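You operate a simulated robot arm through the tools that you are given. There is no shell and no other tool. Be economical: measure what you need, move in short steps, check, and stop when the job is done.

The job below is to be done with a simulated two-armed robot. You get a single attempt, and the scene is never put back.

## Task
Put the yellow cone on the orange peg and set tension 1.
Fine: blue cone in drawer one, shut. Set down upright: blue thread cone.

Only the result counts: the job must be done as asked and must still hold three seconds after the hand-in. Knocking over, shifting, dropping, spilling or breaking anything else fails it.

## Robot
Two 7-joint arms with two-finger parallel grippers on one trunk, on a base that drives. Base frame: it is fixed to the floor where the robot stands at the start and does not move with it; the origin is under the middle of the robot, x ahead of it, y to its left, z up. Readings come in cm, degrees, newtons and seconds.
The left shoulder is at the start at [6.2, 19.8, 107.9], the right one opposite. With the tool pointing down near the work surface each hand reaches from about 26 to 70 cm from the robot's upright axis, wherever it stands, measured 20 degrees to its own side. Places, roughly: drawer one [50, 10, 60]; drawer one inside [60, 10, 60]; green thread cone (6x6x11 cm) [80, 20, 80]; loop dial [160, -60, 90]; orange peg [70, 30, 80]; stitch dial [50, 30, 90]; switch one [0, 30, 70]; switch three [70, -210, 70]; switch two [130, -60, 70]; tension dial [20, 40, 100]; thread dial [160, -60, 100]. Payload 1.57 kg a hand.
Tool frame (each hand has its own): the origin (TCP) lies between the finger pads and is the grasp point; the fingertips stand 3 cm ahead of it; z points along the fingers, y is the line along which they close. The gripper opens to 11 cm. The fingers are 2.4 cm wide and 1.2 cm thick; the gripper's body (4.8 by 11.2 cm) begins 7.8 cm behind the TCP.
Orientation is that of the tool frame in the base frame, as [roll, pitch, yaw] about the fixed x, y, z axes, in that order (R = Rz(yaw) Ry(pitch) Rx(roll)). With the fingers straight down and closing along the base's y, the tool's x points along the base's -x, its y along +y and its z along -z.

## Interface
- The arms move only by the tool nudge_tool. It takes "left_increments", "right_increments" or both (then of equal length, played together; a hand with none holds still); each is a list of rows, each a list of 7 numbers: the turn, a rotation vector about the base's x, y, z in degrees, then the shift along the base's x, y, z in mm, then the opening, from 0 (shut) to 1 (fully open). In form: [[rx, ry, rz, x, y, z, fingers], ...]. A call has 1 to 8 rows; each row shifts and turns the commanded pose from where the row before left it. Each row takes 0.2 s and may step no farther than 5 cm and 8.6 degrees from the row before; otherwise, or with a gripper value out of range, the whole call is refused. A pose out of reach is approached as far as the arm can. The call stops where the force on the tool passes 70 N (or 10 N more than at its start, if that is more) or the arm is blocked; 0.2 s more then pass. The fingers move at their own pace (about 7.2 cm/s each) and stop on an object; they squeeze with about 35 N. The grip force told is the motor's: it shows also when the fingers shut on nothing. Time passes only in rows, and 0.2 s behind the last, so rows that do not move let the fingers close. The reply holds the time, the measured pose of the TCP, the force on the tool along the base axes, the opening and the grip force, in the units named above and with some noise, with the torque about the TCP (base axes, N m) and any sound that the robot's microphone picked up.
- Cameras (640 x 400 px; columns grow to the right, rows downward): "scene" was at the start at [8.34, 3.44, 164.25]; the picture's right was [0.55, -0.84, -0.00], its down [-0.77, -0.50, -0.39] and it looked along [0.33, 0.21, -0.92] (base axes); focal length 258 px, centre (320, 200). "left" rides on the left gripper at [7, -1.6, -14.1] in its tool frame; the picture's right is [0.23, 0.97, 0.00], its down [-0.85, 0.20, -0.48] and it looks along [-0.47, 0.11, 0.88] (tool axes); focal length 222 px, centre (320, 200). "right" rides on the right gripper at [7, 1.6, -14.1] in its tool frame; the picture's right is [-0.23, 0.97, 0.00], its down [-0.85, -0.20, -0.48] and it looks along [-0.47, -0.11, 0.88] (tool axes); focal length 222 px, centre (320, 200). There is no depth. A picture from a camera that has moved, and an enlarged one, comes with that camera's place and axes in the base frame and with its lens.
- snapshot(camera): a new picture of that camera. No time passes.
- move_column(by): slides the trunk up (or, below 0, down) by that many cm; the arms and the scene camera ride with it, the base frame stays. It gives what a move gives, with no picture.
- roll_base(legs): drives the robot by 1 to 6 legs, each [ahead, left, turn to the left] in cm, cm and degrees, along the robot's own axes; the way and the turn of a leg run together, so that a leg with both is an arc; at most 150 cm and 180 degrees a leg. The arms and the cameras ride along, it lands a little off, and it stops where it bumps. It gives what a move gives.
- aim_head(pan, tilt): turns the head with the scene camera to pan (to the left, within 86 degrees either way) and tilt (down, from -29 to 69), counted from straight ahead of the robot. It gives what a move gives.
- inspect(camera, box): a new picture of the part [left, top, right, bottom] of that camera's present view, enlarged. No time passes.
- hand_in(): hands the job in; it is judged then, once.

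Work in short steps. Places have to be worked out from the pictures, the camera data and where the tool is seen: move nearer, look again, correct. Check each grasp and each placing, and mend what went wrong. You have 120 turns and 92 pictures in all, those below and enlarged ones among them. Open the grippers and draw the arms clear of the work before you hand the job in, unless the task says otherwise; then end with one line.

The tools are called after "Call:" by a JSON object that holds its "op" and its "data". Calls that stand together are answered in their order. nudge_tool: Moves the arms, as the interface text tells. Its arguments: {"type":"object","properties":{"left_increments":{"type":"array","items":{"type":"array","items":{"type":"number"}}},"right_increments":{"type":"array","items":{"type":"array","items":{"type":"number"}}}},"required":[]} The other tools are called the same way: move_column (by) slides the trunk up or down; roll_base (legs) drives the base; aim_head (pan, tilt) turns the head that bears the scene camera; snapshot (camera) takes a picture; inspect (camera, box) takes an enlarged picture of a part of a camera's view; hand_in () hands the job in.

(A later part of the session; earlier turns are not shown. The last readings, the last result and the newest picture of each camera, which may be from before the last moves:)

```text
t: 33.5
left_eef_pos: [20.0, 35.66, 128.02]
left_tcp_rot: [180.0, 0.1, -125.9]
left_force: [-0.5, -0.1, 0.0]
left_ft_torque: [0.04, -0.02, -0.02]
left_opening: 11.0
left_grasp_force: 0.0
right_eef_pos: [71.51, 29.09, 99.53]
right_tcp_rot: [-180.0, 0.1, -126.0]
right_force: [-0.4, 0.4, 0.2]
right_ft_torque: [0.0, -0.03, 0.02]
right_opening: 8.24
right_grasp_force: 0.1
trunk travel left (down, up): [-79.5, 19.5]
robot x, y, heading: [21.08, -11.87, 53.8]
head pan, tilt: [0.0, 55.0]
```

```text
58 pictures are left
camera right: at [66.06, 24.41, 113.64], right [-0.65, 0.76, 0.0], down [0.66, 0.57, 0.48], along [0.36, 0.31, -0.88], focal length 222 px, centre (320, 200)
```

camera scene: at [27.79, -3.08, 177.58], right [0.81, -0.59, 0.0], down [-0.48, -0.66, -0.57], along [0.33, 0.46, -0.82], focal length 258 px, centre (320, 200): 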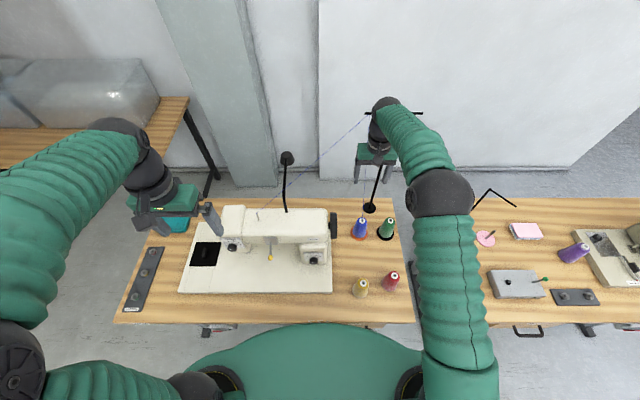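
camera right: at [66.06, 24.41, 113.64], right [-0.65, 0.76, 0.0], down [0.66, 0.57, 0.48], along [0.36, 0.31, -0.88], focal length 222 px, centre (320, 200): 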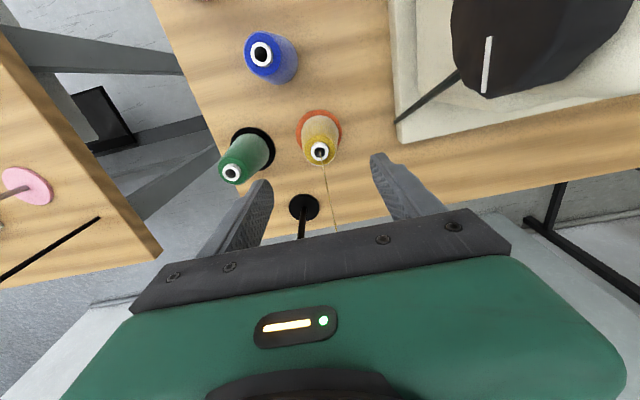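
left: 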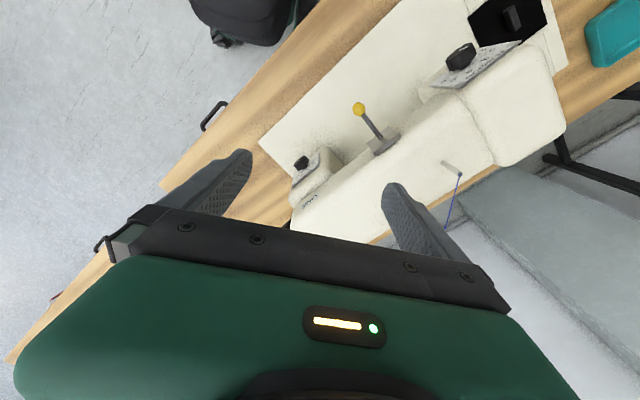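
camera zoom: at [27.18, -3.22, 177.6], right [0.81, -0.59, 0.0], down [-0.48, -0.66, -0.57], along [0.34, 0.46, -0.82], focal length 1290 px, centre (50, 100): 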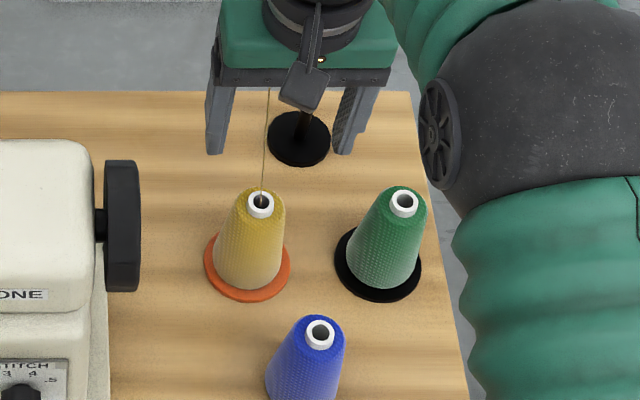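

Yellow is seated on the orange peg and the thread now runs from it. Next is the tension dial, at about (25, 42.5, 99). I'll look at it with both the left and scene cameras.

Call:
{"op": "snapshot", "data": {"camera": "left"}}

Call:
{"op": "inspect", "data": {"camera": "scene", "box": [190, 200, 286, 260]}}

```text
57 pictures are left
camera left: at [17.23, 28.98, 142.12], right [-0.92, 0.39, 0.0], down [0.34, 0.81, 0.48], along [0.19, 0.44, -0.88], focal length 222 px, centre (320, 200)
```

left: 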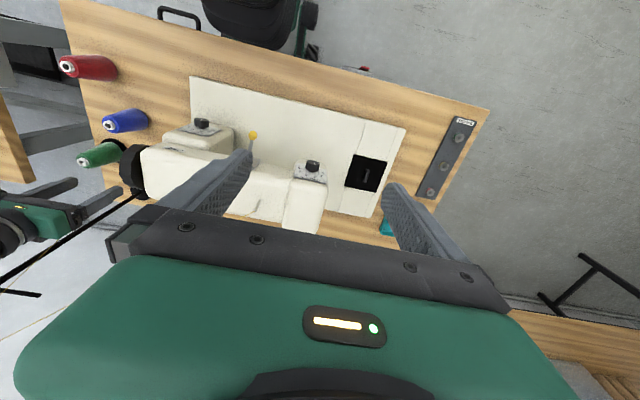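

```text
6.67 times, centred on (238, 230) of scene
camera zoom: at [27.18, -3.22, 177.6], right [0.81, -0.59, 0.0], down [-0.48, -0.66, -0.57], along [0.34, 0.46, -0.82], focal length 1720 px, centre (867, 0)
```

zoom: 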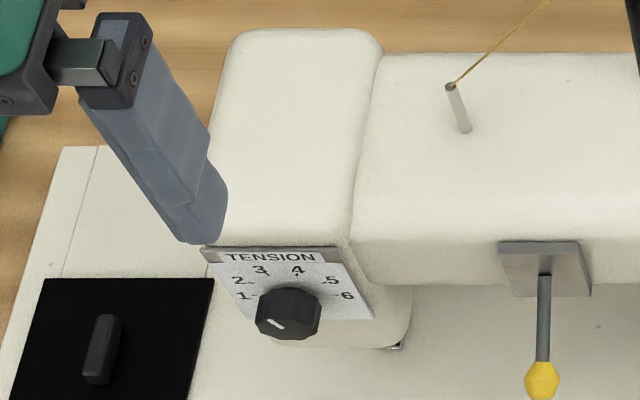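

The pointer looks to be just below "1". I'll zoom in with the left camera for the dial's geometry.

Call:
{"op": "inspect", "data": {"camera": "left", "box": [270, 140, 350, 190]}}

Call:
{"op": "inspect", "data": {"camera": "scene", "box": [215, 232, 255, 257]}}

```text
8.00 times, centred on (310, 165) of left
camera zoom: at [17.23, 28.98, 142.12], right [-0.92, 0.39, 0.0], down [0.34, 0.81, 0.48], along [0.19, 0.44, -0.88], focal length 1777 px, centre (400, 480)
```

zoom: 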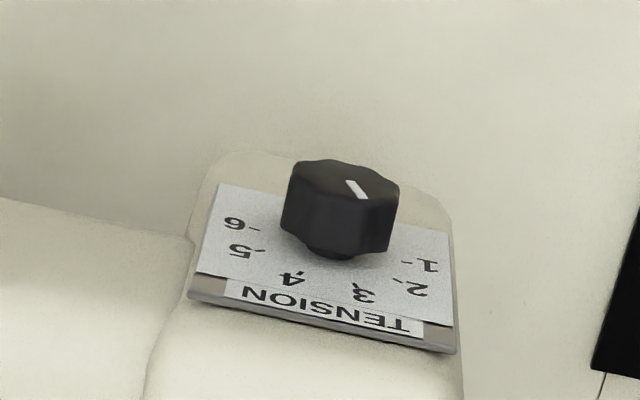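

```text
16.00 times, centred on (235, 244) of scene
camera zoom: at [27.18, -3.22, 177.6], right [0.81, -0.59, 0.0], down [-0.48, -0.66, -0.57], along [0.34, 0.46, -0.82], focal length 4128 px, centre (1680, -512)
```

zoom: 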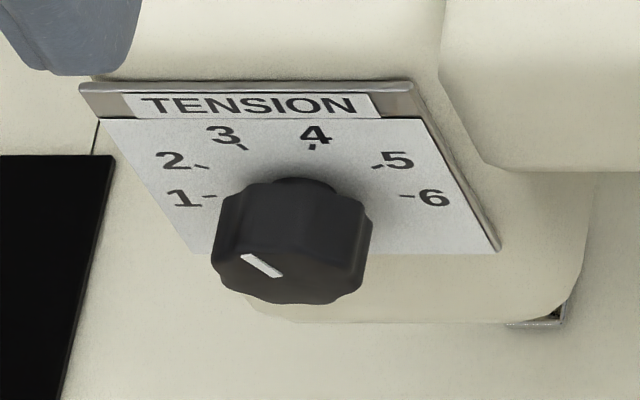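

The dial plate is vertical and faces the robot. Ticks are about 40° apart, "1" lies about 100° counter-clockwise of straight up, and the pointer is now at about -30° (near 2–3). I'll back the base 12 cm for arm room, then turn the left tool horizontal while moving it in front of the dial.

Call:
{"op": "roll_base", "data": {"legs": [[-12, 0, 0]]}}

Call:
{"op": "nudge_tool", "data": {"left_increments": [[6.55, -4.76, 0, 8, 11, 0, 0.5], [6.55, -4.76, 0, 8, 11, 0, 0.5], [6.55, -4.76, 0, 8, 11, 0, 0.5], [6.55, -4.76, 0, 8, 11, 0, 0.5], [6.55, -4.76, 0, 8, 11, 0, 0.5], [6.55, -4.76, 0, 8, 11, 0, 0.5]]}}

Call:
{"op": "snapshot", "data": {"camera": "scene"}}

```text
t: 34.7
left_eef_pos: [13.48, 26.38, 127.76]
left_tcp_rot: [180.0, -0.1, -126.0]
left_force: [-0.4, -0.2, 0.3]
left_ft_torque: [0.0, -0.02, -0.06]
left_opening: 11.0
left_grasp_force: 0.0
right_eef_pos: [64.92, 19.61, 99.22]
right_tcp_rot: [180.0, -0.1, -126.1]
right_force: [0.0, 0.3, 0.7]
right_ft_torque: [-0.03, 0.0, 0.01]
right_opening: 8.25
right_grasp_force: 0.1
trunk travel left (down, up): [-79.5, 19.5]
robot x, y, heading: [13.74, -21.55, 54.1]
head pan, tilt: [0.0, 55.0]
```

```text
t: 36.1
left_eef_pos: [17.74, 32.47, 127.89]
left_tcp_rot: [-179.9, 48.8, -125.9]
left_force: [-0.4, -0.5, -0.3]
left_ft_torque: [-0.01, -0.01, -0.02]
left_opening: 5.49
left_grasp_force: 0.0
right_eef_pos: [64.51, 19.4, 99.55]
right_tcp_rot: [-179.8, 0.2, -126.1]
right_force: [-0.5, 0.3, 0.1]
right_ft_torque: [-0.01, -0.02, -0.03]
right_opening: 8.26
right_grasp_force: 0.1
trunk travel left (down, up): [-79.5, 19.5]
robot x, y, heading: [13.89, -21.39, 54.0]
head pan, tilt: [0.0, 55.0]
```

```text
53 pictures are left
camera scene: at [20.1, -12.74, 177.6], right [0.81, -0.59, 0.0], down [-0.48, -0.66, -0.57], along [0.34, 0.46, -0.82], focal length 258 px, centre (320, 200)
```

scene: 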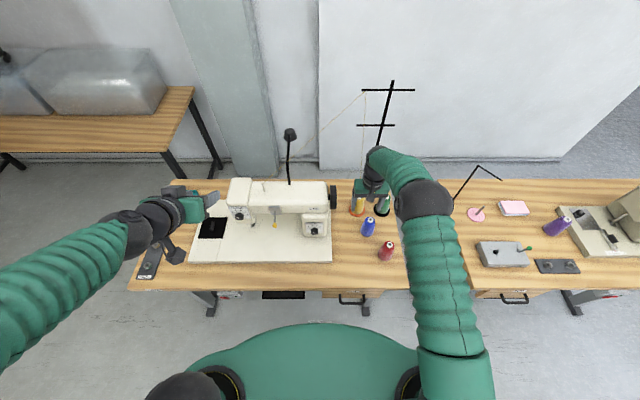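

Turning went well. I'll finish the turn to horizontal and descend to about 7.5 cm in front of the plate.

Call:
{"op": "nudge_tool", "data": {"left_increments": [[6.7, -4.87, 0, 4, 6, -36, 0.5], [6.7, -4.87, 0, 4, 6, -36, 0.5], [6.7, -4.87, 0, 4, 6, -36, 0.5], [6.7, -4.87, 0, 4, 6, -36, 0.5], [6.7, -4.87, 0, 4, 6, -36, 0.5], [0, 0, 0, 4, 6, -40, 0.5], [0, 0, 0, 4, 6, -40, 0.5], [0, 0, 0, 4, 6, -40, 0.5]]}}

Call:
{"op": "snapshot", "data": {"camera": "left"}}

Call:
{"op": "inspect", "data": {"camera": "scene", "box": [160, 160, 320, 260]}}

```text
t: 37.9
left_eef_pos: [22.22, 38.99, 104.15]
left_tcp_rot: [178.5, 75.4, -130.6]
left_force: [-0.2, 0.0, 0.1]
left_ft_torque: [-0.05, -0.01, 0.01]
left_opening: 5.5
left_grasp_force: 0.2
left hand out of reach, approached as far as the arm can: row 1, 2, 3, 4
right_eef_pos: [64.68, 19.27, 99.41]
right_tcp_rot: [180.0, 0.2, -126.2]
right_force: [0.2, -0.3, 0.1]
right_ft_torque: [-0.01, -0.01, 0.01]
right_opening: 8.27
right_grasp_force: 0.0
trunk travel left (down, up): [-79.5, 19.5]
robot x, y, heading: [14.0, -21.76, 53.8]
head pan, tilt: [0.0, 55.0]
```

```text
52 pictures are left
camera left: at [13.88, 25.93, 101.07], right [-0.79, 0.57, -0.21], down [-0.31, -0.07, 0.95], along [0.53, 0.82, 0.23], focal length 222 px, centre (320, 200)
```

left: 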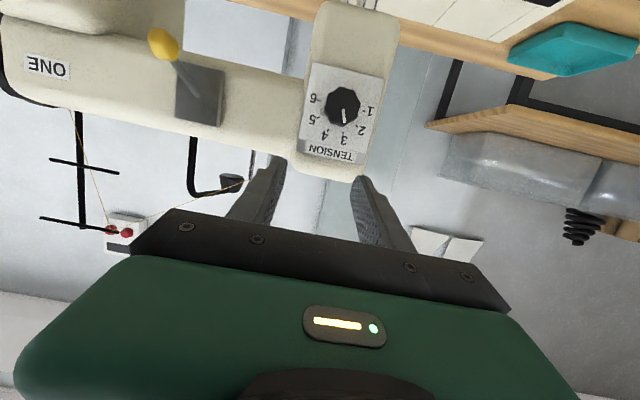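

```text
4.00 times, centred on (240, 210) of scene
camera zoom: at [20.41, -12.5, 177.58], right [0.81, -0.59, 0.0], down [-0.48, -0.66, -0.57], along [0.34, 0.46, -0.82], focal length 1032 px, centre (640, 160)
```

zoom: 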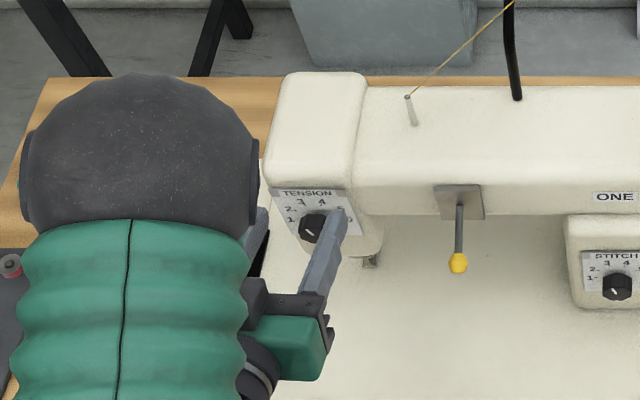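

The camera now views the dial nearly head-on, though the arm may still be catching up. I'll let it settle and read the dial.

Call:
{"op": "nudge_tool", "data": {"left_increments": [[0, 0, 0, 0, 0, 0, 0.5], [0, 0, 0, 0, 0, 0, 0.5]]}}

Call:
{"op": "inspect", "data": {"camera": "left", "box": [280, 50, 408, 180]}}

```text
t: 38.5
left_eef_pos: [22.36, 38.77, 104.29]
left_tcp_rot: [178.4, 75.4, -130.8]
left_force: [-1.3, -0.1, 0.5]
left_ft_torque: [-0.04, 0.04, 0.0]
left_opening: 5.52
left_grasp_force: 0.1
right_eef_pos: [64.55, 19.21, 99.48]
right_tcp_rot: [-180.0, 0.1, -126.1]
right_force: [0.0, 0.8, -0.2]
right_ft_torque: [0.01, -0.01, 0.02]
right_opening: 8.26
right_grasp_force: 0.0
trunk travel left (down, up): [-79.5, 19.5]
robot x, y, heading: [13.76, -21.35, 53.7]
head pan, tilt: [0.0, 55.0]
```

```text
3.08 times, centred on (344, 115) of left
camera zoom: at [13.94, 25.81, 101.16], right [-0.79, 0.57, -0.21], down [-0.31, -0.07, 0.95], along [0.53, 0.82, 0.23], focal length 684 px, centre (246, 462)
```

zoom: 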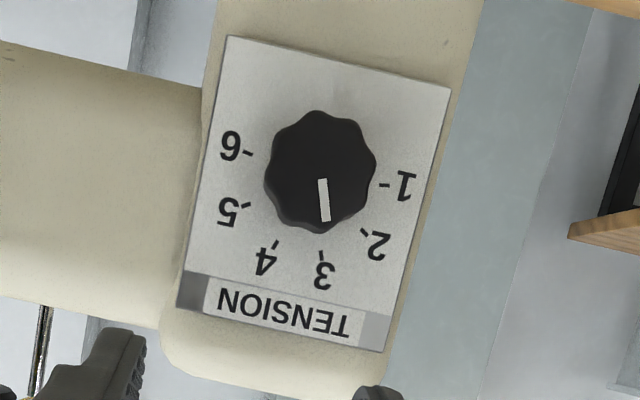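

The dial reads 3, so "1" is two ticks (about 80°) counter-clockwise. The tool is limited to 75° pitch with the shoulder this high. I'll raise both hands and then lower the trunk so the forearm is more level.

Call:
{"op": "nudge_tool", "data": {"left_increments": [[0, 0, 0, -12, -16, 40, 0.5], [0, 0, 0, -12, -16, 40, 0.5], [0, 0, 0, 0, 0, 48, 0.5], [0, 0, 0, 0, 0, 48, 0.5], [0, 0, 0, 0, 0, 24, 0.5], [0, 0, 0, 0, 0, 0, 0.5]], "right_increments": [[0, 0, 0, 0, 0, 45, 0.75], [0, 0, 0, 0, 0, 45, 0.75], [0, 0, 0, 0, 0, 45, 0.75], [0, 0, 0, 0, 0, 45, 0.75], [0, 0, 0, 0, 0, 45, 0.75], [0, 0, 0, 0, 0, 0, 0.75]]}}

```text
t: 39.9
left_eef_pos: [20.25, 37.72, 123.91]
left_tcp_rot: [178.6, 75.3, -130.6]
left_force: [0.8, 0.2, -0.2]
left_ft_torque: [0.0, 0.02, 0.02]
left_opening: 5.49
left_grasp_force: 0.2
left hand out of reach, approached as far as the arm can: row 3, 4
right_eef_pos: [64.67, 19.31, 121.79]
right_tcp_rot: [-179.9, 0.1, -126.1]
right_force: [0.7, 0.7, 0.1]
right_ft_torque: [-0.03, 0.03, 0.05]
right_opening: 8.26
right_grasp_force: 0.2
trunk travel left (down, up): [-79.5, 19.5]
robot x, y, heading: [14.29, -21.43, 53.9]
head pan, tilt: [0.0, 55.0]
```

Call:
{"op": "move_column", "data": {"by": -20}}

Call:
{"op": "nudge_tool", "data": {"left_increments": [[0, 0, 0, 0, 0, 0, 0.5], [0, 0, 0, 0, 0, 0, 0.5]]}}

Call:
{"op": "snapshot", "data": {"camera": "scene"}}

```text
t: 42.1
left_eef_pos: [20.03, 37.49, 103.97]
left_tcp_rot: [178.5, 75.5, -130.5]
left_force: [1.1, 0.1, 0.4]
left_ft_torque: [0.0, 0.01, 0.02]
left_opening: 5.48
left_grasp_force: 0.1
right_eef_pos: [64.65, 19.24, 102.04]
right_tcp_rot: [180.0, 0.2, -126.1]
right_force: [-0.5, 0.3, -0.3]
right_ft_torque: [0.0, 0.01, -0.01]
right_opening: 8.23
right_grasp_force: 0.0
trunk travel left (down, up): [-59.5, 39.5]
robot x, y, heading: [13.73, -21.85, 53.9]
head pan, tilt: [0.0, 55.0]
```

```text
t: 42.7
left_eef_pos: [20.1, 37.63, 104.1]
left_tcp_rot: [178.5, 75.4, -130.6]
left_force: [0.4, 0.5, 0.5]
left_ft_torque: [-0.03, 0.02, -0.02]
left_opening: 5.49
left_grasp_force: 0.1
right_eef_pos: [64.52, 19.18, 102.0]
right_tcp_rot: [-179.9, 0.1, -126.2]
right_force: [0.1, 1.0, 0.6]
right_ft_torque: [0.02, -0.01, -0.02]
right_opening: 8.25
right_grasp_force: 0.1
trunk travel left (down, up): [-59.5, 39.5]
robot x, y, heading: [14.01, -21.56, 53.8]
head pan, tilt: [0.0, 55.0]
```

```text
49 pictures are left
camera scene: at [20.24, -12.86, 157.6], right [0.81, -0.59, 0.0], down [-0.48, -0.66, -0.57], along [0.34, 0.46, -0.82], focal length 258 px, centre (320, 200)
```

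scene: 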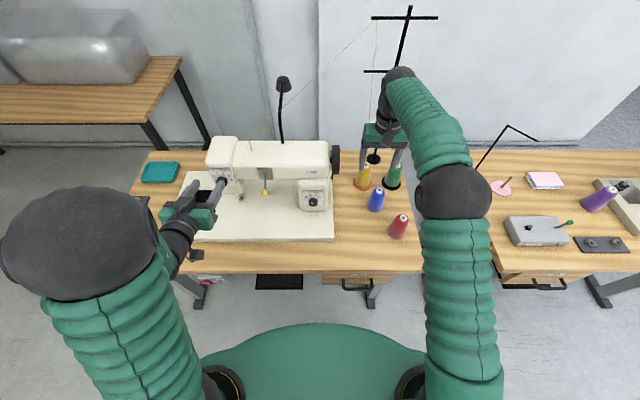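

Trunk is lowered and all is clear. I'll complete the tool's tilt to horizontal (about 14.6° more, plus a 3° heading correction).

Call:
{"op": "nudge_tool", "data": {"left_increments": [[5.9, -4.3, 1.5, 0, 0, 0, 0.5], [5.9, -4.3, 1.5, 0, 0, 0, 0.5], [0, 0, 0, 0, 0, 0, 0.5], [0, 0, 0, 0, 0, 0, 0.5]]}}

Call:
{"op": "snapshot", "data": {"camera": "left"}}

```text
t: 43.7
left_eef_pos: [20.19, 38.15, 103.94]
left_tcp_rot: [86.8, 89.2, 140.9]
left_force: [0.3, 1.3, -0.4]
left_ft_torque: [-0.02, 0.02, 0.02]
left_opening: 5.53
left_grasp_force: 0.0
left hand out of reach, approached as far as the arm can: row 1
right_eef_pos: [64.67, 19.18, 101.84]
right_tcp_rot: [-180.0, 0.0, -126.1]
right_force: [1.0, 0.0, 0.1]
right_ft_torque: [-0.03, 0.01, 0.01]
right_opening: 8.24
right_grasp_force: 0.1
trunk travel left (down, up): [-59.5, 39.5]
robot x, y, heading: [13.86, -21.89, 53.8]
head pan, tilt: [0.0, 55.0]
```

```text
48 pictures are left
camera left: at [13.21, 25.8, 96.93], right [-0.79, 0.57, -0.21], down [-0.43, -0.28, 0.86], along [0.43, 0.77, 0.47], focal length 222 px, centre (320, 200)
```

left: 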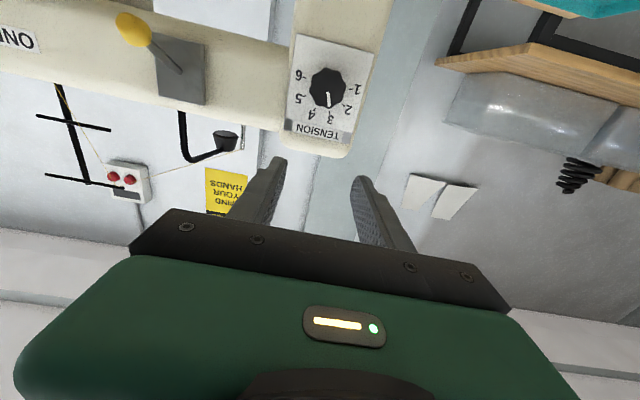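

Tool is now level. By the camera, the knob sits about 6.5 cm below and 0.9 cm right of the tool axis. I'll move there, still in front of it.

Call:
{"op": "nudge_tool", "data": {"left_increments": [[0, 0, 0, 3.6, -2.6, -32, 0.5], [0, 0, 0, 3.7, -2.7, -33, 0.5], [0, 0, 0, 0, 0, 0, 0.5], [0, 0, 0, 0, 0, 0, 0.5]]}}

Call:
{"op": "snapshot", "data": {"camera": "left"}}

Call:
{"op": "inspect", "data": {"camera": "scene", "box": [160, 120, 288, 200]}}

```text
t: 44.7
left_eef_pos: [21.03, 37.64, 97.46]
left_tcp_rot: [87.1, 89.1, 141.0]
left_force: [0.3, 0.0, -0.5]
left_ft_torque: [0.04, -0.04, -0.01]
left_opening: 5.49
left_grasp_force: 0.0
right_eef_pos: [64.61, 19.13, 101.96]
right_tcp_rot: [180.0, 0.2, -126.1]
right_force: [-0.2, 0.2, -1.1]
right_ft_torque: [-0.03, -0.02, 0.0]
right_opening: 8.26
right_grasp_force: 0.1
trunk travel left (down, up): [-59.5, 39.5]
robot x, y, heading: [13.99, -21.76, 54.0]
head pan, tilt: [0.0, 55.0]
```

```text
47 pictures are left
camera left: at [14.06, 25.23, 90.47], right [-0.79, 0.57, -0.21], down [-0.43, -0.28, 0.86], along [0.43, 0.77, 0.47], focal length 222 px, centre (320, 200)
```

left: 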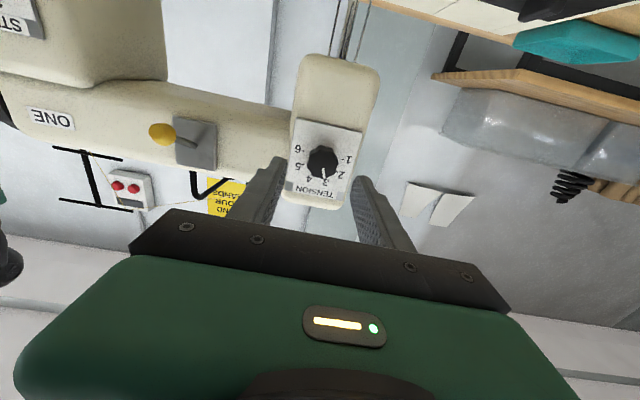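

```text
5.00 times, centred on (224, 160) of scene
camera zoom: at [20.36, -12.87, 157.59], right [0.81, -0.59, 0.0], down [-0.48, -0.66, -0.57], along [0.34, 0.46, -0.82], focal length 1290 px, centre (800, 400)
```

zoom: 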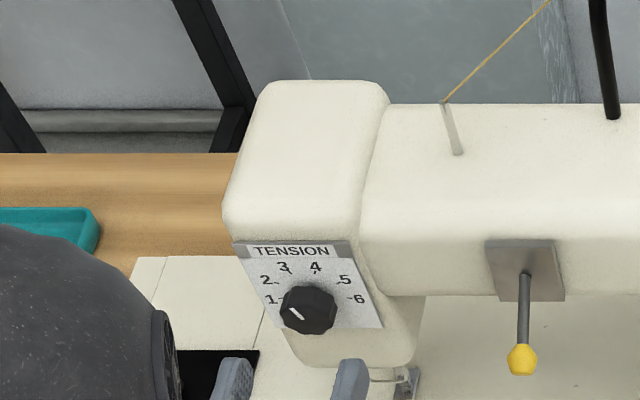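

The knob is now on the tool axis. I'll advance 4 cm along the dial axis with the fingers open and check.

Call:
{"op": "nudge_tool", "data": {"left_increments": [[0, 0, 0, 11.8, 16.2, 0, 0.5], [0, 0, 0, 11.8, 16.2, 0, 0.5], [0, 0, 0, 0, 0, 0, 0.5]]}}

Call:
{"op": "inspect", "data": {"camera": "left", "box": [220, 100, 420, 240]}}

Call:
{"op": "inspect", "data": {"camera": "scene", "box": [192, 155, 256, 195]}}

```text
t: 45.5
left_eef_pos: [23.27, 40.91, 97.52]
left_tcp_rot: [88.9, 89.5, 142.7]
left_force: [0.9, 0.2, 0.4]
left_ft_torque: [0.03, 0.01, -0.01]
left_opening: 5.49
left_grasp_force: 0.0
right_eef_pos: [64.6, 19.18, 102.02]
right_tcp_rot: [-180.0, 0.2, -126.2]
right_force: [-0.2, -1.1, 0.2]
right_ft_torque: [-0.02, 0.04, -0.03]
right_opening: 8.25
right_grasp_force: 0.0
trunk travel left (down, up): [-59.5, 39.5]
robot x, y, heading: [14.04, -21.57, 54.0]
head pan, tilt: [0.0, 55.0]
```

```text
2.86 times, centred on (320, 170) of left
camera zoom: at [16.16, 28.52, 90.54], right [-0.79, 0.58, -0.22], down [-0.44, -0.27, 0.86], along [0.44, 0.77, 0.47], focal length 635 px, centre (320, 286)
```

zoom: 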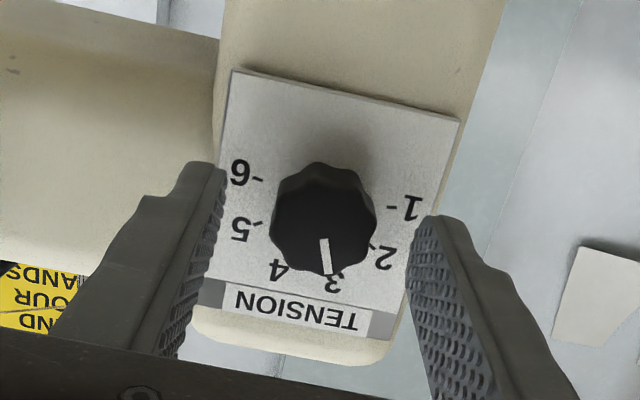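

```text
10.00 times, centred on (224, 175) of scene
camera zoom: at [20.25, -12.83, 157.6], right [0.81, -0.59, 0.0], down [-0.48, -0.66, -0.57], along [0.34, 0.46, -0.82], focal length 2580 px, centre (1280, 450)
```

zoom: 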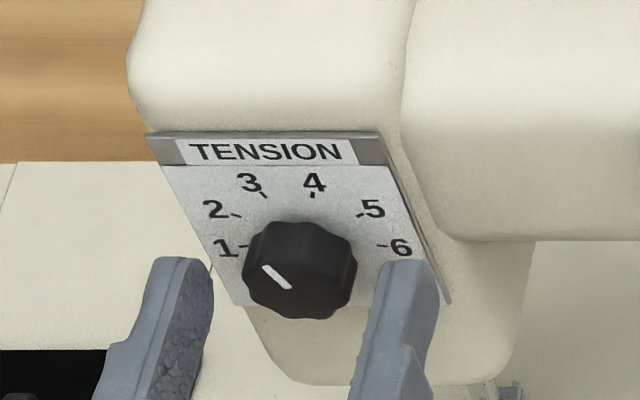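

Fingertips are past the knob's front face and straddle it evenly. I'll go in 3 mm more and close.

Call:
{"op": "nudge_tool", "data": {"left_increments": [[0, 0, 0, 1.8, 2.4, 0, 0.5], [0, 0, 0, 0, 0, 0, 0.3], [0, 0, 0, 0, 0, 0, 0.1], [0, 0, 0, 0, 0, 0, 0.0], [0, 0, 0, 0, 0, 0, 0.0]]}}

Call:
{"op": "inspect", "data": {"camera": "left", "box": [220, 100, 420, 240]}}

```text
t: 46.7
left_eef_pos: [23.32, 41.22, 97.63]
left_tcp_rot: [89.3, 89.4, 143.1]
left_force: [0.2, 2.0, 1.5]
left_ft_torque: [-0.02, 0.04, 0.36]
left_opening: 2.97
left_grasp_force: 38.8
right_eef_pos: [64.57, 19.13, 102.01]
right_tcp_rot: [180.0, 0.3, -126.1]
right_force: [0.2, 0.1, 0.0]
right_ft_torque: [0.0, 0.01, 0.02]
right_opening: 8.25
right_grasp_force: 0.1
trunk travel left (down, up): [-59.5, 39.5]
robot x, y, heading: [13.35, -21.45, 54.0]
head pan, tilt: [0.0, 55.0]
```

```text
2.86 times, centred on (320, 170) of left
camera zoom: at [16.28, 28.8, 90.56], right [-0.79, 0.58, -0.22], down [-0.44, -0.27, 0.86], along [0.44, 0.77, 0.47], focal length 635 px, centre (320, 286)
```

zoom: 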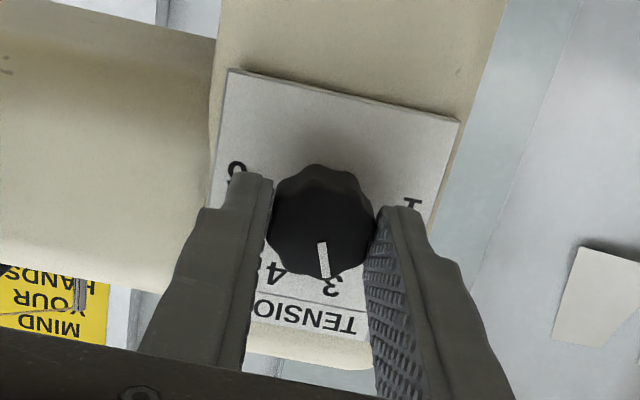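

Knob gripped (2.97 cm). I'll turn counter-clockwise as seen from the front, 40° first, then check.

Call:
{"op": "nudge_tool", "data": {"left_increments": [[-4.7, -6.47, 0, 0, 0, 0, 0], [-4.7, -6.47, 0, 0, 0, 0, 0], [-4.7, -6.47, 0, 0, 0, 0, 0], [-4.7, -6.47, 0, 0, 0, 0, 0], [-4.7, -6.47, 0, 0, 0, 0, 0], [0, 0, 0, 0, 0, 0, 0]]}}

Call:
{"op": "inspect", "data": {"camera": "left", "box": [220, 80, 420, 240]}}

Call:
{"op": "inspect", "data": {"camera": "scene", "box": [192, 155, 256, 195]}}

```text
t: 48.1
left_eef_pos: [23.34, 41.2, 97.63]
left_tcp_rot: [-89.9, 50.7, -35.8]
left_force: [-3.2, 2.5, 5.1]
left_ft_torque: [0.2, -0.15, 0.57]
left_opening: 2.92
left_grasp_force: 38.5
right_eef_pos: [64.48, 19.14, 102.02]
right_tcp_rot: [-179.9, 0.2, -126.0]
right_force: [0.5, -0.1, 0.1]
right_ft_torque: [-0.05, 0.01, -0.01]
right_opening: 8.26
right_grasp_force: 0.1
trunk travel left (down, up): [-59.5, 39.5]
robot x, y, heading: [13.83, -21.8, 53.7]
head pan, tilt: [0.0, 55.0]
```

```text
2.50 times, centred on (320, 160) of left
camera zoom: at [19.68, 26.34, 93.16], right [-0.49, 0.36, -0.79], down [-0.85, 0.02, 0.53], along [0.21, 0.93, 0.29], focal length 555 px, centre (320, 300)
```

zoom: 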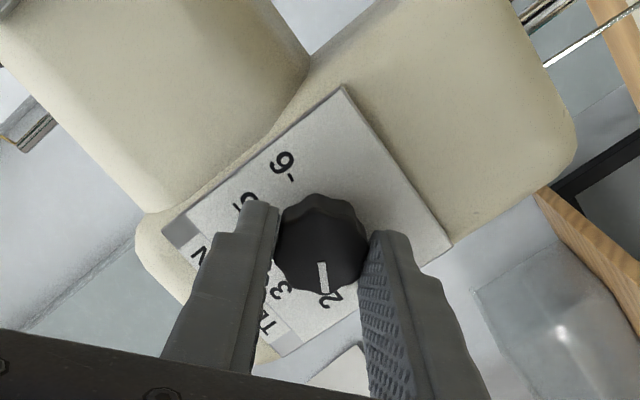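

```text
10.00 times, centred on (224, 175) of scene
camera zoom: at [20.13, -12.83, 157.61], right [0.81, -0.59, 0.0], down [-0.48, -0.66, -0.57], along [0.34, 0.46, -0.82], focal length 2580 px, centre (1280, 450)
```

zoom: 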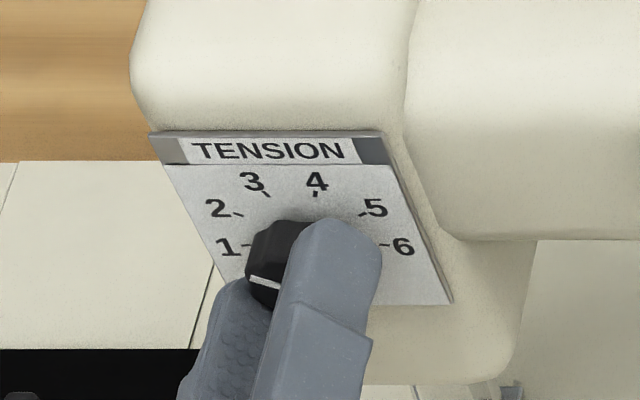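

Pointer is now at 2. Another 40° should reach 1.

Call:
{"op": "nudge_tool", "data": {"left_increments": [[-4.7, -6.47, 0, 0, 0, 0, 0], [-4.7, -6.47, 0, 0, 0, 0, 0], [-4.7, -6.47, 0, 0, 0, 0, 0], [-4.7, -6.47, 0, 0, 0, 0, 0], [-4.7, -6.47, 0, 0, 0, 0, 0], [0, 0, 0, 0, 0, 0, 0]]}}

Call:
{"op": "inspect", "data": {"camera": "left", "box": [220, 80, 420, 240]}}

```text
t: 49.5
left_eef_pos: [23.27, 41.18, 97.54]
left_tcp_rot: [-89.9, 10.6, -35.9]
left_force: [-2.5, 11.0, 10.6]
left_ft_torque: [0.04, -0.01, 0.53]
left_opening: 2.95
left_grasp_force: 39.2
right_eef_pos: [64.5, 19.26, 101.97]
right_tcp_rot: [-179.9, 0.2, -126.0]
right_force: [0.2, -0.2, -0.2]
right_ft_torque: [0.02, -0.01, 0.0]
right_opening: 8.25
right_grasp_force: 0.0
trunk travel left (down, up): [-59.5, 39.5]
robot x, y, heading: [13.74, -21.45, 53.9]
head pan, tilt: [0.0, 55.0]
```

```text
2.50 times, centred on (320, 160) of left
camera zoom: at [20.89, 25.47, 97.8], right [0.04, -0.02, -1.0], down [-0.99, 0.13, -0.04], along [0.13, 0.99, -0.02], focal length 555 px, centre (320, 300)
```

zoom: 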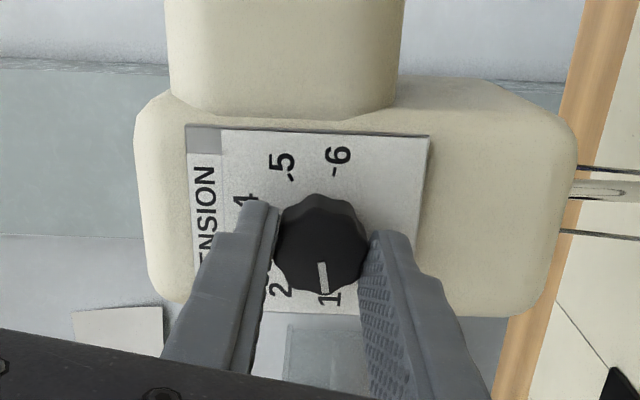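

Pointer is at 1. I'll open the fingers, back straight off and verify.

Call:
{"op": "nudge_tool", "data": {"left_increments": [[0, 0, 0, 0, 0, 0, 0.3], [0, 0, 0, 0, 0, 0, 0.5], [0, 0, 0, 0, 0, 0, 0.5], [0, 0, 0, -11.8, -16.2, 0, 0.5], [0, 0, 0, -17.6, -24.3, 0, 0.5], [0, 0, 0, -23.5, -32.4, 0, 0.5], [0, 0, 0, 0, 0, 0, 0.5]]}}

Call:
{"op": "inspect", "data": {"camera": "left", "box": [220, 80, 420, 240]}}

Call:
{"op": "inspect", "data": {"camera": "scene", "box": [192, 155, 256, 195]}}

```text
t: 51.1
left_eef_pos: [18.03, 35.18, 96.66]
left_tcp_rot: [-89.9, 10.8, -35.9]
left_force: [0.4, -0.3, 0.8]
left_ft_torque: [0.02, 0.01, -0.02]
left_opening: 5.51
left_grasp_force: 0.1
left hand out of reach, approached as far as the arm can: row 6
right_eef_pos: [64.59, 19.17, 101.96]
right_tcp_rot: [-179.9, 0.2, -126.0]
right_force: [-0.3, -0.4, 0.0]
right_ft_torque: [0.0, 0.01, 0.0]
right_opening: 8.24
right_grasp_force: 0.1
trunk travel left (down, up): [-59.5, 39.5]
robot x, y, heading: [13.88, -21.5, 53.8]
head pan, tilt: [0.0, 55.0]
```

```text
2.50 times, centred on (320, 160) of left
camera zoom: at [15.68, 19.48, 96.83], right [0.03, -0.02, -1.0], down [-0.99, 0.13, -0.04], along [0.13, 0.99, -0.02], focal length 555 px, centre (320, 300)
```

zoom: 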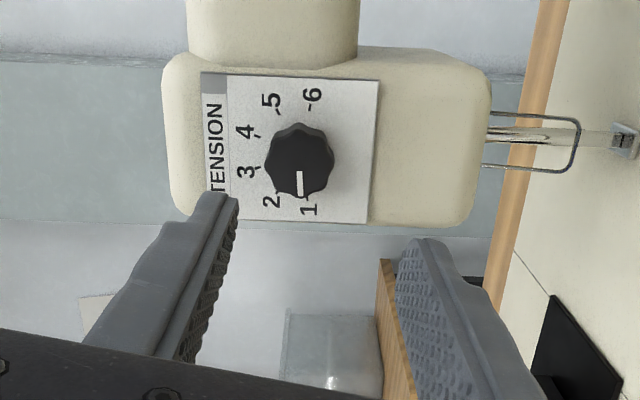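

```text
10.00 times, centred on (224, 175) of scene
camera zoom: at [20.2, -12.75, 157.59], right [0.81, -0.59, 0.0], down [-0.48, -0.66, -0.57], along [0.34, 0.46, -0.82], focal length 2580 px, centre (1280, 450)
```

zoom: 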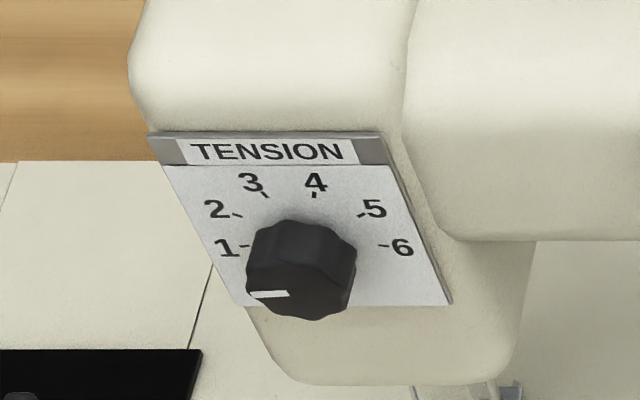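

Reads 1. I'll check closely how exactly it lines up with the tick.

Call:
{"op": "inspect", "data": {"camera": "left", "box": [280, 105, 350, 150]}}

```text
8.89 times, centred on (315, 128) of left
camera zoom: at [15.68, 19.48, 96.83], right [0.03, -0.02, -1.0], down [-0.99, 0.13, -0.04], along [0.13, 0.99, -0.02], focal length 1974 px, centre (364, 844)
```

zoom: 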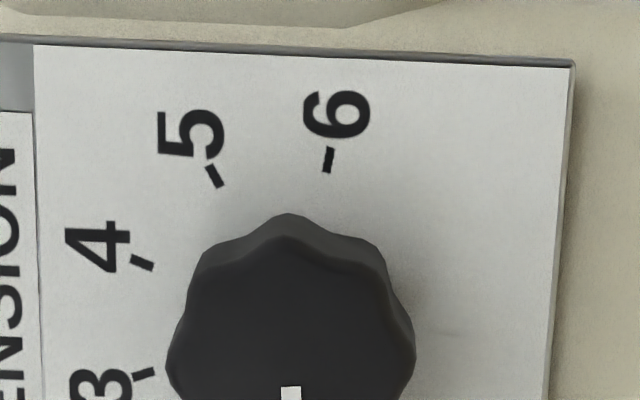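

Call:
{"op": "inspect", "data": {"camera": "left", "box": [270, 105, 366, 173]}}

```text
5.88 times, centred on (318, 139) of left
camera zoom: at [15.68, 19.48, 96.83], right [0.03, -0.02, -1.0], down [-0.99, 0.13, -0.04], along [0.13, 0.99, -0.02], focal length 1307 px, centre (332, 559)
```

zoom: 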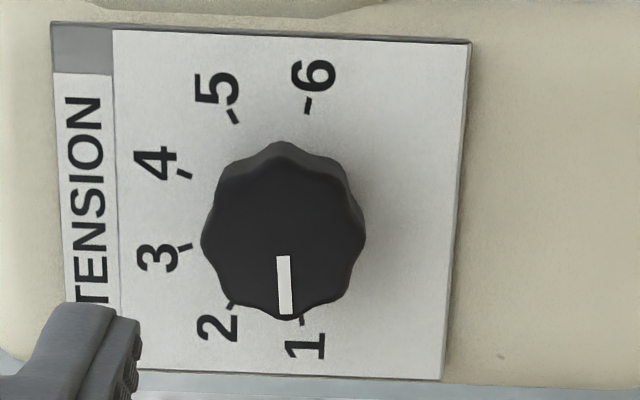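

The pointer is about 6° short of the tick. I'll re-grip and add a small turn: first realign with the axis, then advance the way I came out.

Call:
{"op": "nudge_tool", "data": {"left_increments": [[0, 0, 0, 5.4, -4.7, 8.8, 0.5], [0, 0, 0, 0, 0, 0, 0.5], [0, 0, 0, 17.6, 24.3, 0, 0.5], [0, 0, 0, 0, 0, 0, 0.5]]}}

```text
t: 52.1
left_eef_pos: [20.76, 37.75, 96.85]
left_tcp_rot: [-90.0, 10.8, -35.9]
left_force: [-0.2, -0.8, 0.0]
left_ft_torque: [0.02, -0.01, 0.03]
left_opening: 5.51
left_grasp_force: 0.1
left hand out of reach, approached as far as the arm can: row 1
right_eef_pos: [64.48, 19.08, 102.02]
right_tcp_rot: [-180.0, 0.2, -126.1]
right_force: [0.7, -0.2, -0.1]
right_ft_torque: [-0.02, 0.0, 0.01]
right_opening: 8.24
right_grasp_force: 0.0
trunk travel left (down, up): [-59.5, 39.5]
robot x, y, heading: [14.16, -21.75, 54.1]
head pan, tilt: [0.0, 55.0]
```

Call:
{"op": "nudge_tool", "data": {"left_increments": [[0, 0, 0, 0, 0, 7, 0.5], [0, 0, 0, 12.5, 17.2, 0, 0.5], [0, 0, 0, 12.5, 17.2, 0, 0.5], [0, 0, 0, 0, 0, 0, 0.5], [0, 0, 0, 0, 0, 0, 0.5]]}}

Call:
{"op": "inspect", "data": {"camera": "left", "box": [220, 80, 420, 240]}}

```text
t: 53.3
left_eef_pos: [23.26, 41.14, 97.66]
left_tcp_rot: [-90.0, 10.8, -35.9]
left_force: [0.1, 0.4, -0.1]
left_ft_torque: [0.01, 0.01, 0.02]
left_opening: 5.5
left_grasp_force: 0.1
right_eef_pos: [64.61, 19.16, 101.95]
right_tcp_rot: [180.0, 0.2, -126.1]
right_force: [0.3, -0.1, 0.2]
right_ft_torque: [0.0, -0.03, 0.02]
right_opening: 8.26
right_grasp_force: 0.0
trunk travel left (down, up): [-59.5, 39.5]
robot x, y, heading: [13.5, -21.84, 53.8]
head pan, tilt: [0.0, 55.0]
```

```text
2.50 times, centred on (320, 160) of left
camera zoom: at [20.78, 25.58, 97.97], right [0.03, -0.02, -1.0], down [-0.99, 0.13, -0.04], along [0.13, 0.99, -0.02], focal length 555 px, centre (320, 300)
```

zoom: 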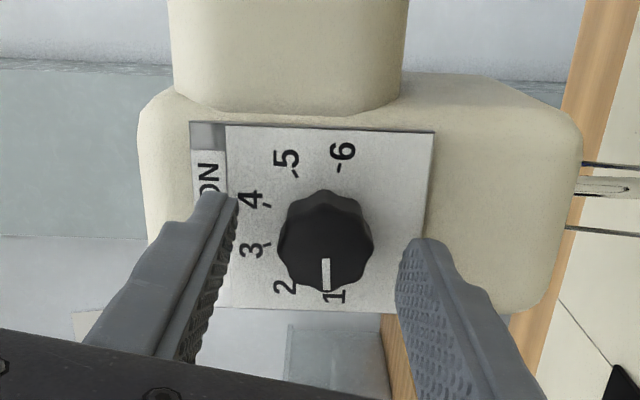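

Re-grip, add 7°, then release gently.

Call:
{"op": "nudge_tool", "data": {"left_increments": [[0, 0, 0, 0, 0, 0, 0.3], [0, 0, 0, 0, 0, 0, 0.1], [0, 0, 0, 0, 0, 0, 0.0], [-4.1, -5.66, 0, 0, 0, 0, 0], [0, 0, 0, 0, 0, 0, 0], [0, 0, 0, 0, 0, 0, 0]]}}

Call:
{"op": "inspect", "data": {"camera": "left", "box": [220, 80, 420, 240]}}

```text
t: 54.7
left_eef_pos: [23.34, 41.33, 97.54]
left_tcp_rot: [-90.1, 3.7, -36.0]
left_force: [-1.5, -5.6, -13.4]
left_ft_torque: [-0.25, 0.21, -0.25]
left_opening: 2.93
left_grasp_force: 39.1
right_eef_pos: [64.61, 19.27, 101.97]
right_tcp_rot: [-179.9, 0.0, -126.1]
right_force: [-0.4, -0.1, -0.1]
right_ft_torque: [-0.05, -0.02, -0.02]
right_opening: 8.27
right_grasp_force: 0.1
trunk travel left (down, up): [-59.5, 39.5]
robot x, y, heading: [13.8, -21.52, 53.9]
head pan, tilt: [0.0, 55.0]
```

```text
2.50 times, centred on (320, 160) of left
camera zoom: at [20.67, 25.63, 98.76], right [0.13, -0.1, -0.99], down [-0.98, 0.12, -0.14], along [0.13, 0.99, -0.08], focal length 555 px, centre (320, 300)
```

zoom: 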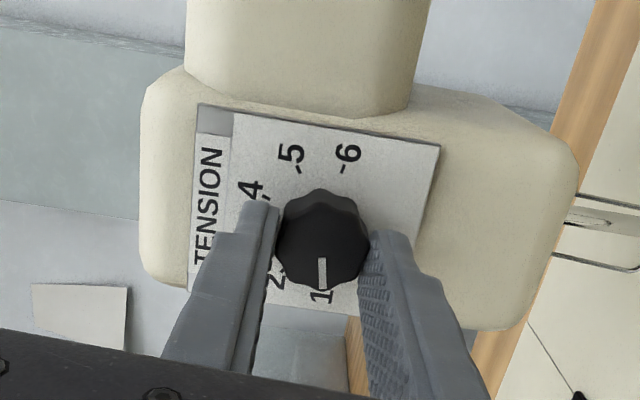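

Looks aligned with 1 now. Release and back off along the axis.

Call:
{"op": "nudge_tool", "data": {"left_increments": [[0, 0, 0, 0, 0, 0, 0.3], [0, 0, 0, 0, 0, 0, 0.5], [0, 0, 0, 0, 0, 0, 0.5], [0, 0, 0, -11.8, -16.2, 0, 0.5], [0, 0, 0, -17.6, -24.3, 0, 0.5], [0, 0, 0, 0, 0, 0, 0.5]]}}

Call:
{"op": "inspect", "data": {"camera": "left", "box": [270, 110, 366, 178]}}

```text
t: 56.1
left_eef_pos: [20.35, 37.23, 97.79]
left_tcp_rot: [-90.0, 3.8, -35.9]
left_force: [1.0, 0.4, 0.2]
left_ft_torque: [0.01, -0.01, -0.03]
left_opening: 5.51
left_grasp_force: 0.1
right_eef_pos: [64.67, 19.24, 101.94]
right_tcp_rot: [180.0, 0.1, -126.2]
right_force: [-0.2, -0.1, 0.1]
right_ft_torque: [0.0, -0.03, 0.02]
right_opening: 8.24
right_grasp_force: 0.0
trunk travel left (down, up): [-59.5, 39.5]
robot x, y, heading: [13.76, -21.67, 53.7]
head pan, tilt: [0.0, 55.0]
```

```text
5.88 times, centred on (318, 144) of left
camera zoom: at [17.77, 21.53, 98.98], right [0.13, -0.1, -0.99], down [-0.98, 0.12, -0.14], along [0.13, 0.99, -0.08], focal length 1307 px, centre (332, 529)
```

zoom: 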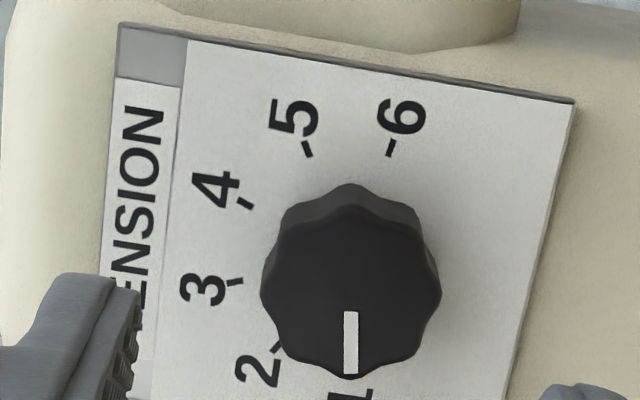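

The dial is now aligned with 1 within a couple of degrees. Next is the blue cone: I need to know whether it fits upright in drawer one. I'll back the base off, which carries both hands clear, and look at the drawer.

Call:
{"op": "roll_base", "data": {"legs": [[-24, 0, 0]]}}

Call:
{"op": "move_column", "data": {"by": -12}}

Call:
{"op": "aim_head", "data": {"pan": -12, "tilt": 50}}

Call:
{"op": "snapshot", "data": {"camera": "scene"}}

```text
t: 57.8
left_eef_pos: [6.09, 17.91, 97.79]
left_tcp_rot: [-90.0, 3.8, -35.7]
left_force: [-0.5, -0.4, 0.1]
left_ft_torque: [0.01, -0.05, 0.0]
left_opening: 5.49
left_grasp_force: 0.0
right_eef_pos: [50.41, 0.04, 102.06]
right_tcp_rot: [179.9, 0.3, -125.9]
right_force: [-0.2, -0.3, 0.0]
right_ft_torque: [0.0, 0.04, -0.01]
right_opening: 8.23
right_grasp_force: 0.1
trunk travel left (down, up): [-59.5, 39.5]
robot x, y, heading: [-0.34, -40.9, 53.9]
head pan, tilt: [0.0, 55.0]
```

```text
t: 59.3
left_eef_pos: [6.07, 17.65, 85.96]
left_tcp_rot: [-89.9, 3.9, -35.6]
left_force: [-0.3, -0.3, 0.3]
left_ft_torque: [0.0, -0.02, 0.01]
left_opening: 5.49
left_grasp_force: 0.1
right_eef_pos: [50.39, -0.24, 90.21]
right_tcp_rot: [179.9, 0.2, -126.0]
right_force: [0.3, -0.1, -0.4]
right_ft_torque: [-0.01, 0.03, 0.0]
right_opening: 8.23
right_grasp_force: 0.0
trunk travel left (down, up): [-47.5, 51.5]
robot x, y, heading: [-0.62, -40.67, 54.3]
head pan, tilt: [0.0, 55.0]
```

```text
t: 60.1
left_eef_pos: [5.96, 17.62, 85.84]
left_tcp_rot: [-89.9, 3.7, -35.7]
left_force: [-0.9, 0.6, 0.8]
left_ft_torque: [0.03, -0.01, 0.0]
left_opening: 5.48
left_grasp_force: 0.0
right_eef_pos: [50.28, -0.19, 90.14]
right_tcp_rot: [-179.9, 0.2, -125.9]
right_force: [0.7, 0.9, 0.5]
right_ft_torque: [-0.01, -0.01, 0.06]
right_opening: 8.26
right_grasp_force: 0.2
trunk travel left (down, up): [-47.5, 51.5]
robot x, y, heading: [-0.23, -40.88, 54.4]
head pan, tilt: [-12.0, 50.0]
```

```text
32 pictures are left
camera scene: at [7.64, -32.8, 146.25], right [0.67, -0.74, 0.0], down [-0.57, -0.52, -0.64], along [0.48, 0.43, -0.77], focal length 258 px, centre (320, 200)
```

scene: 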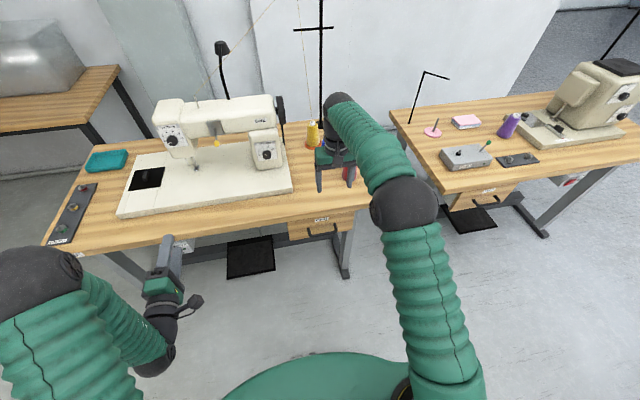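

Call:
{"op": "inspect", "data": {"camera": "scene", "box": [270, 190, 366, 250]}}

```text
6.67 times, centred on (318, 220) of scene
camera zoom: at [7.64, -32.8, 146.25], right [0.67, -0.74, 0.0], down [-0.57, -0.52, -0.64], along [0.48, 0.43, -0.77], focal length 1720 px, centre (333, 67)
```

zoom: 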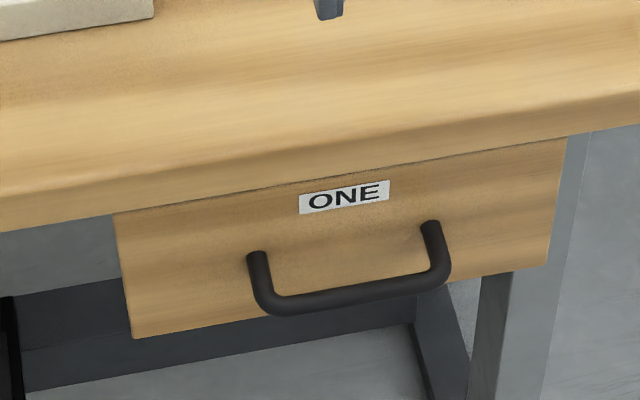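

The drawer front spans about z 59.5–72, so the 11 cm cone should just fit upright; I'll measure the drawer floor by contact. The left hand is already horizontal with vertical jaws, ideal for the handle bar at about (46, 0.6, 66). I'll raise the right hand, lower the trunk 20 cm and slide the base right.

Call:
{"op": "nudge_tool", "data": {"right_increments": [[0, 0, 0, 0, 0, 45, 0.75], [0, 0, 0, 0, 0, 45, 0.75], [0, 0, 0, 0, 0, 45, 0.75], [0, 0, 0, 0, 0, 45, 0.75], [0, 0, 0, 0, 0, 45, 0.75], [0, 0, 0, 0, 0, 45, 0.75], [0, 0, 0, 0, 0, 0, 0.75]]}}

Call:
{"op": "move_column", "data": {"by": -20}}

Call:
{"op": "roll_base", "data": {"legs": [[0, -42, 0]]}}

Call:
{"op": "snapshot", "data": {"camera": "left"}}

```text
t: 61.7
left_eef_pos: [6.05, 17.98, 85.66]
left_tcp_rot: [-90.1, 3.8, -35.7]
left_force: [1.1, -0.8, -0.6]
left_ft_torque: [0.03, 0.0, -0.01]
left_opening: 5.5
left_grasp_force: 0.0
right_eef_pos: [47.15, -3.73, 108.38]
right_tcp_rot: [-179.9, 0.2, -125.9]
right_force: [-0.4, -0.1, -0.9]
right_ft_torque: [-0.01, -0.03, -0.02]
right_opening: 8.26
right_grasp_force: 0.0
right hand out of reach, approached as far as the arm can: row 3, 4, 5, 6
trunk travel left (down, up): [-47.5, 51.5]
robot x, y, heading: [-0.1, -41.28, 54.2]
head pan, tilt: [-12.0, 50.0]
```

```text
t: 63.8
left_eef_pos: [6.01, 17.75, 65.99]
left_tcp_rot: [-89.9, 3.8, -35.7]
left_force: [0.5, 0.3, 0.7]
left_ft_torque: [0.02, 0.02, -0.03]
left_opening: 5.51
left_grasp_force: 0.1
right_eef_pos: [47.14, -3.93, 88.56]
right_tcp_rot: [179.9, 0.4, -125.8]
right_force: [-0.3, 0.9, -0.3]
right_ft_torque: [-0.01, 0.0, 0.04]
right_opening: 8.26
right_grasp_force: 0.0
trunk travel left (down, up): [-27.5, 71.5]
robot x, y, heading: [-0.2, -40.45, 54.1]
head pan, tilt: [-12.0, 50.0]
```

```text
t: 66.4
left_eef_pos: [39.08, -6.1, 65.91]
left_tcp_rot: [-89.8, 3.7, -35.7]
left_force: [0.1, 0.9, 0.1]
left_ft_torque: [0.01, 0.02, -0.02]
left_opening: 5.49
left_grasp_force: 0.1
right_eef_pos: [80.04, -27.79, 88.44]
right_tcp_rot: [-179.9, 0.3, -125.9]
right_force: [0.3, 0.3, 0.2]
right_ft_torque: [-0.01, -0.02, 0.02]
right_opening: 8.26
right_grasp_force: 0.0
trunk travel left (down, up): [-27.5, 71.5]
robot x, y, heading: [32.58, -65.12, 54.1]
head pan, tilt: [-12.0, 50.0]
```

```text
30 pictures are left
camera left: at [36.45, -21.87, 67.03], right [0.13, -0.09, -0.99], down [-0.98, 0.12, -0.14], along [0.13, 0.99, -0.08], focal length 222 px, centre (320, 200)
```

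left: 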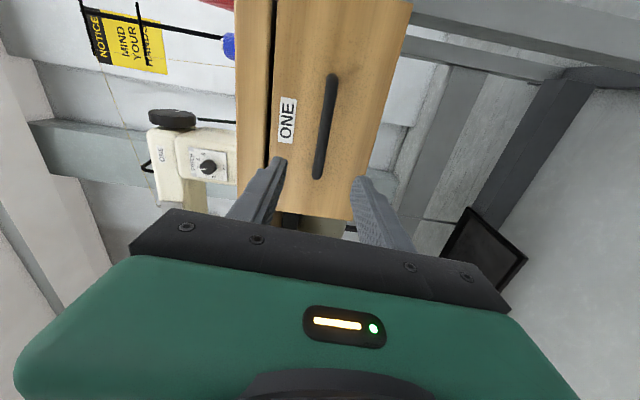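

The handle bar is level with the tool axis, about 2.8 cm right and 9.5 cm ahead. I'll shift right and advance part way.

Call:
{"op": "nudge_tool", "data": {"left_increments": [[0, 0, 0, 22.6, -16.5, 0, 0.5], [0, 0, 0, 17.6, 24.3, 0, 0.5], [0, 0, 0, 14.7, 20.2, 0, 0.5], [0, 0, 0, 0, 0, 0, 0.5]]}}

Call:
{"op": "inspect", "data": {"camera": "left", "box": [200, 60, 440, 210]}}

```text
t: 67.4
left_eef_pos: [44.48, -3.55, 66.01]
left_tcp_rot: [-89.8, 3.8, -35.6]
left_force: [0.0, 0.9, 0.4]
left_ft_torque: [0.0, -0.01, 0.01]
left_opening: 5.49
left_grasp_force: 0.1
right_eef_pos: [80.09, -27.92, 88.59]
right_tcp_rot: [180.0, 0.4, -125.9]
right_force: [0.6, -0.7, -0.7]
right_ft_torque: [0.02, 0.0, -0.01]
right_opening: 8.25
right_grasp_force: 0.0
trunk travel left (down, up): [-27.5, 71.5]
robot x, y, heading: [32.99, -65.12, 54.0]
head pan, tilt: [-12.0, 50.0]
```

```text
2.67 times, centred on (320, 135) of left
camera zoom: at [41.99, -19.21, 67.26], right [0.13, -0.09, -0.99], down [-0.98, 0.12, -0.14], along [0.13, 0.99, -0.07], focal length 592 px, centre (320, 373)
```

zoom: 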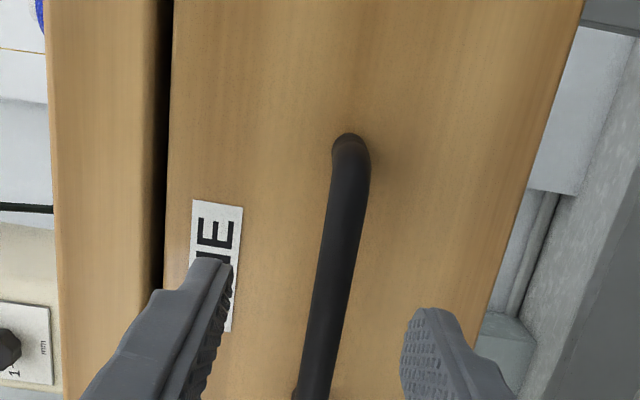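

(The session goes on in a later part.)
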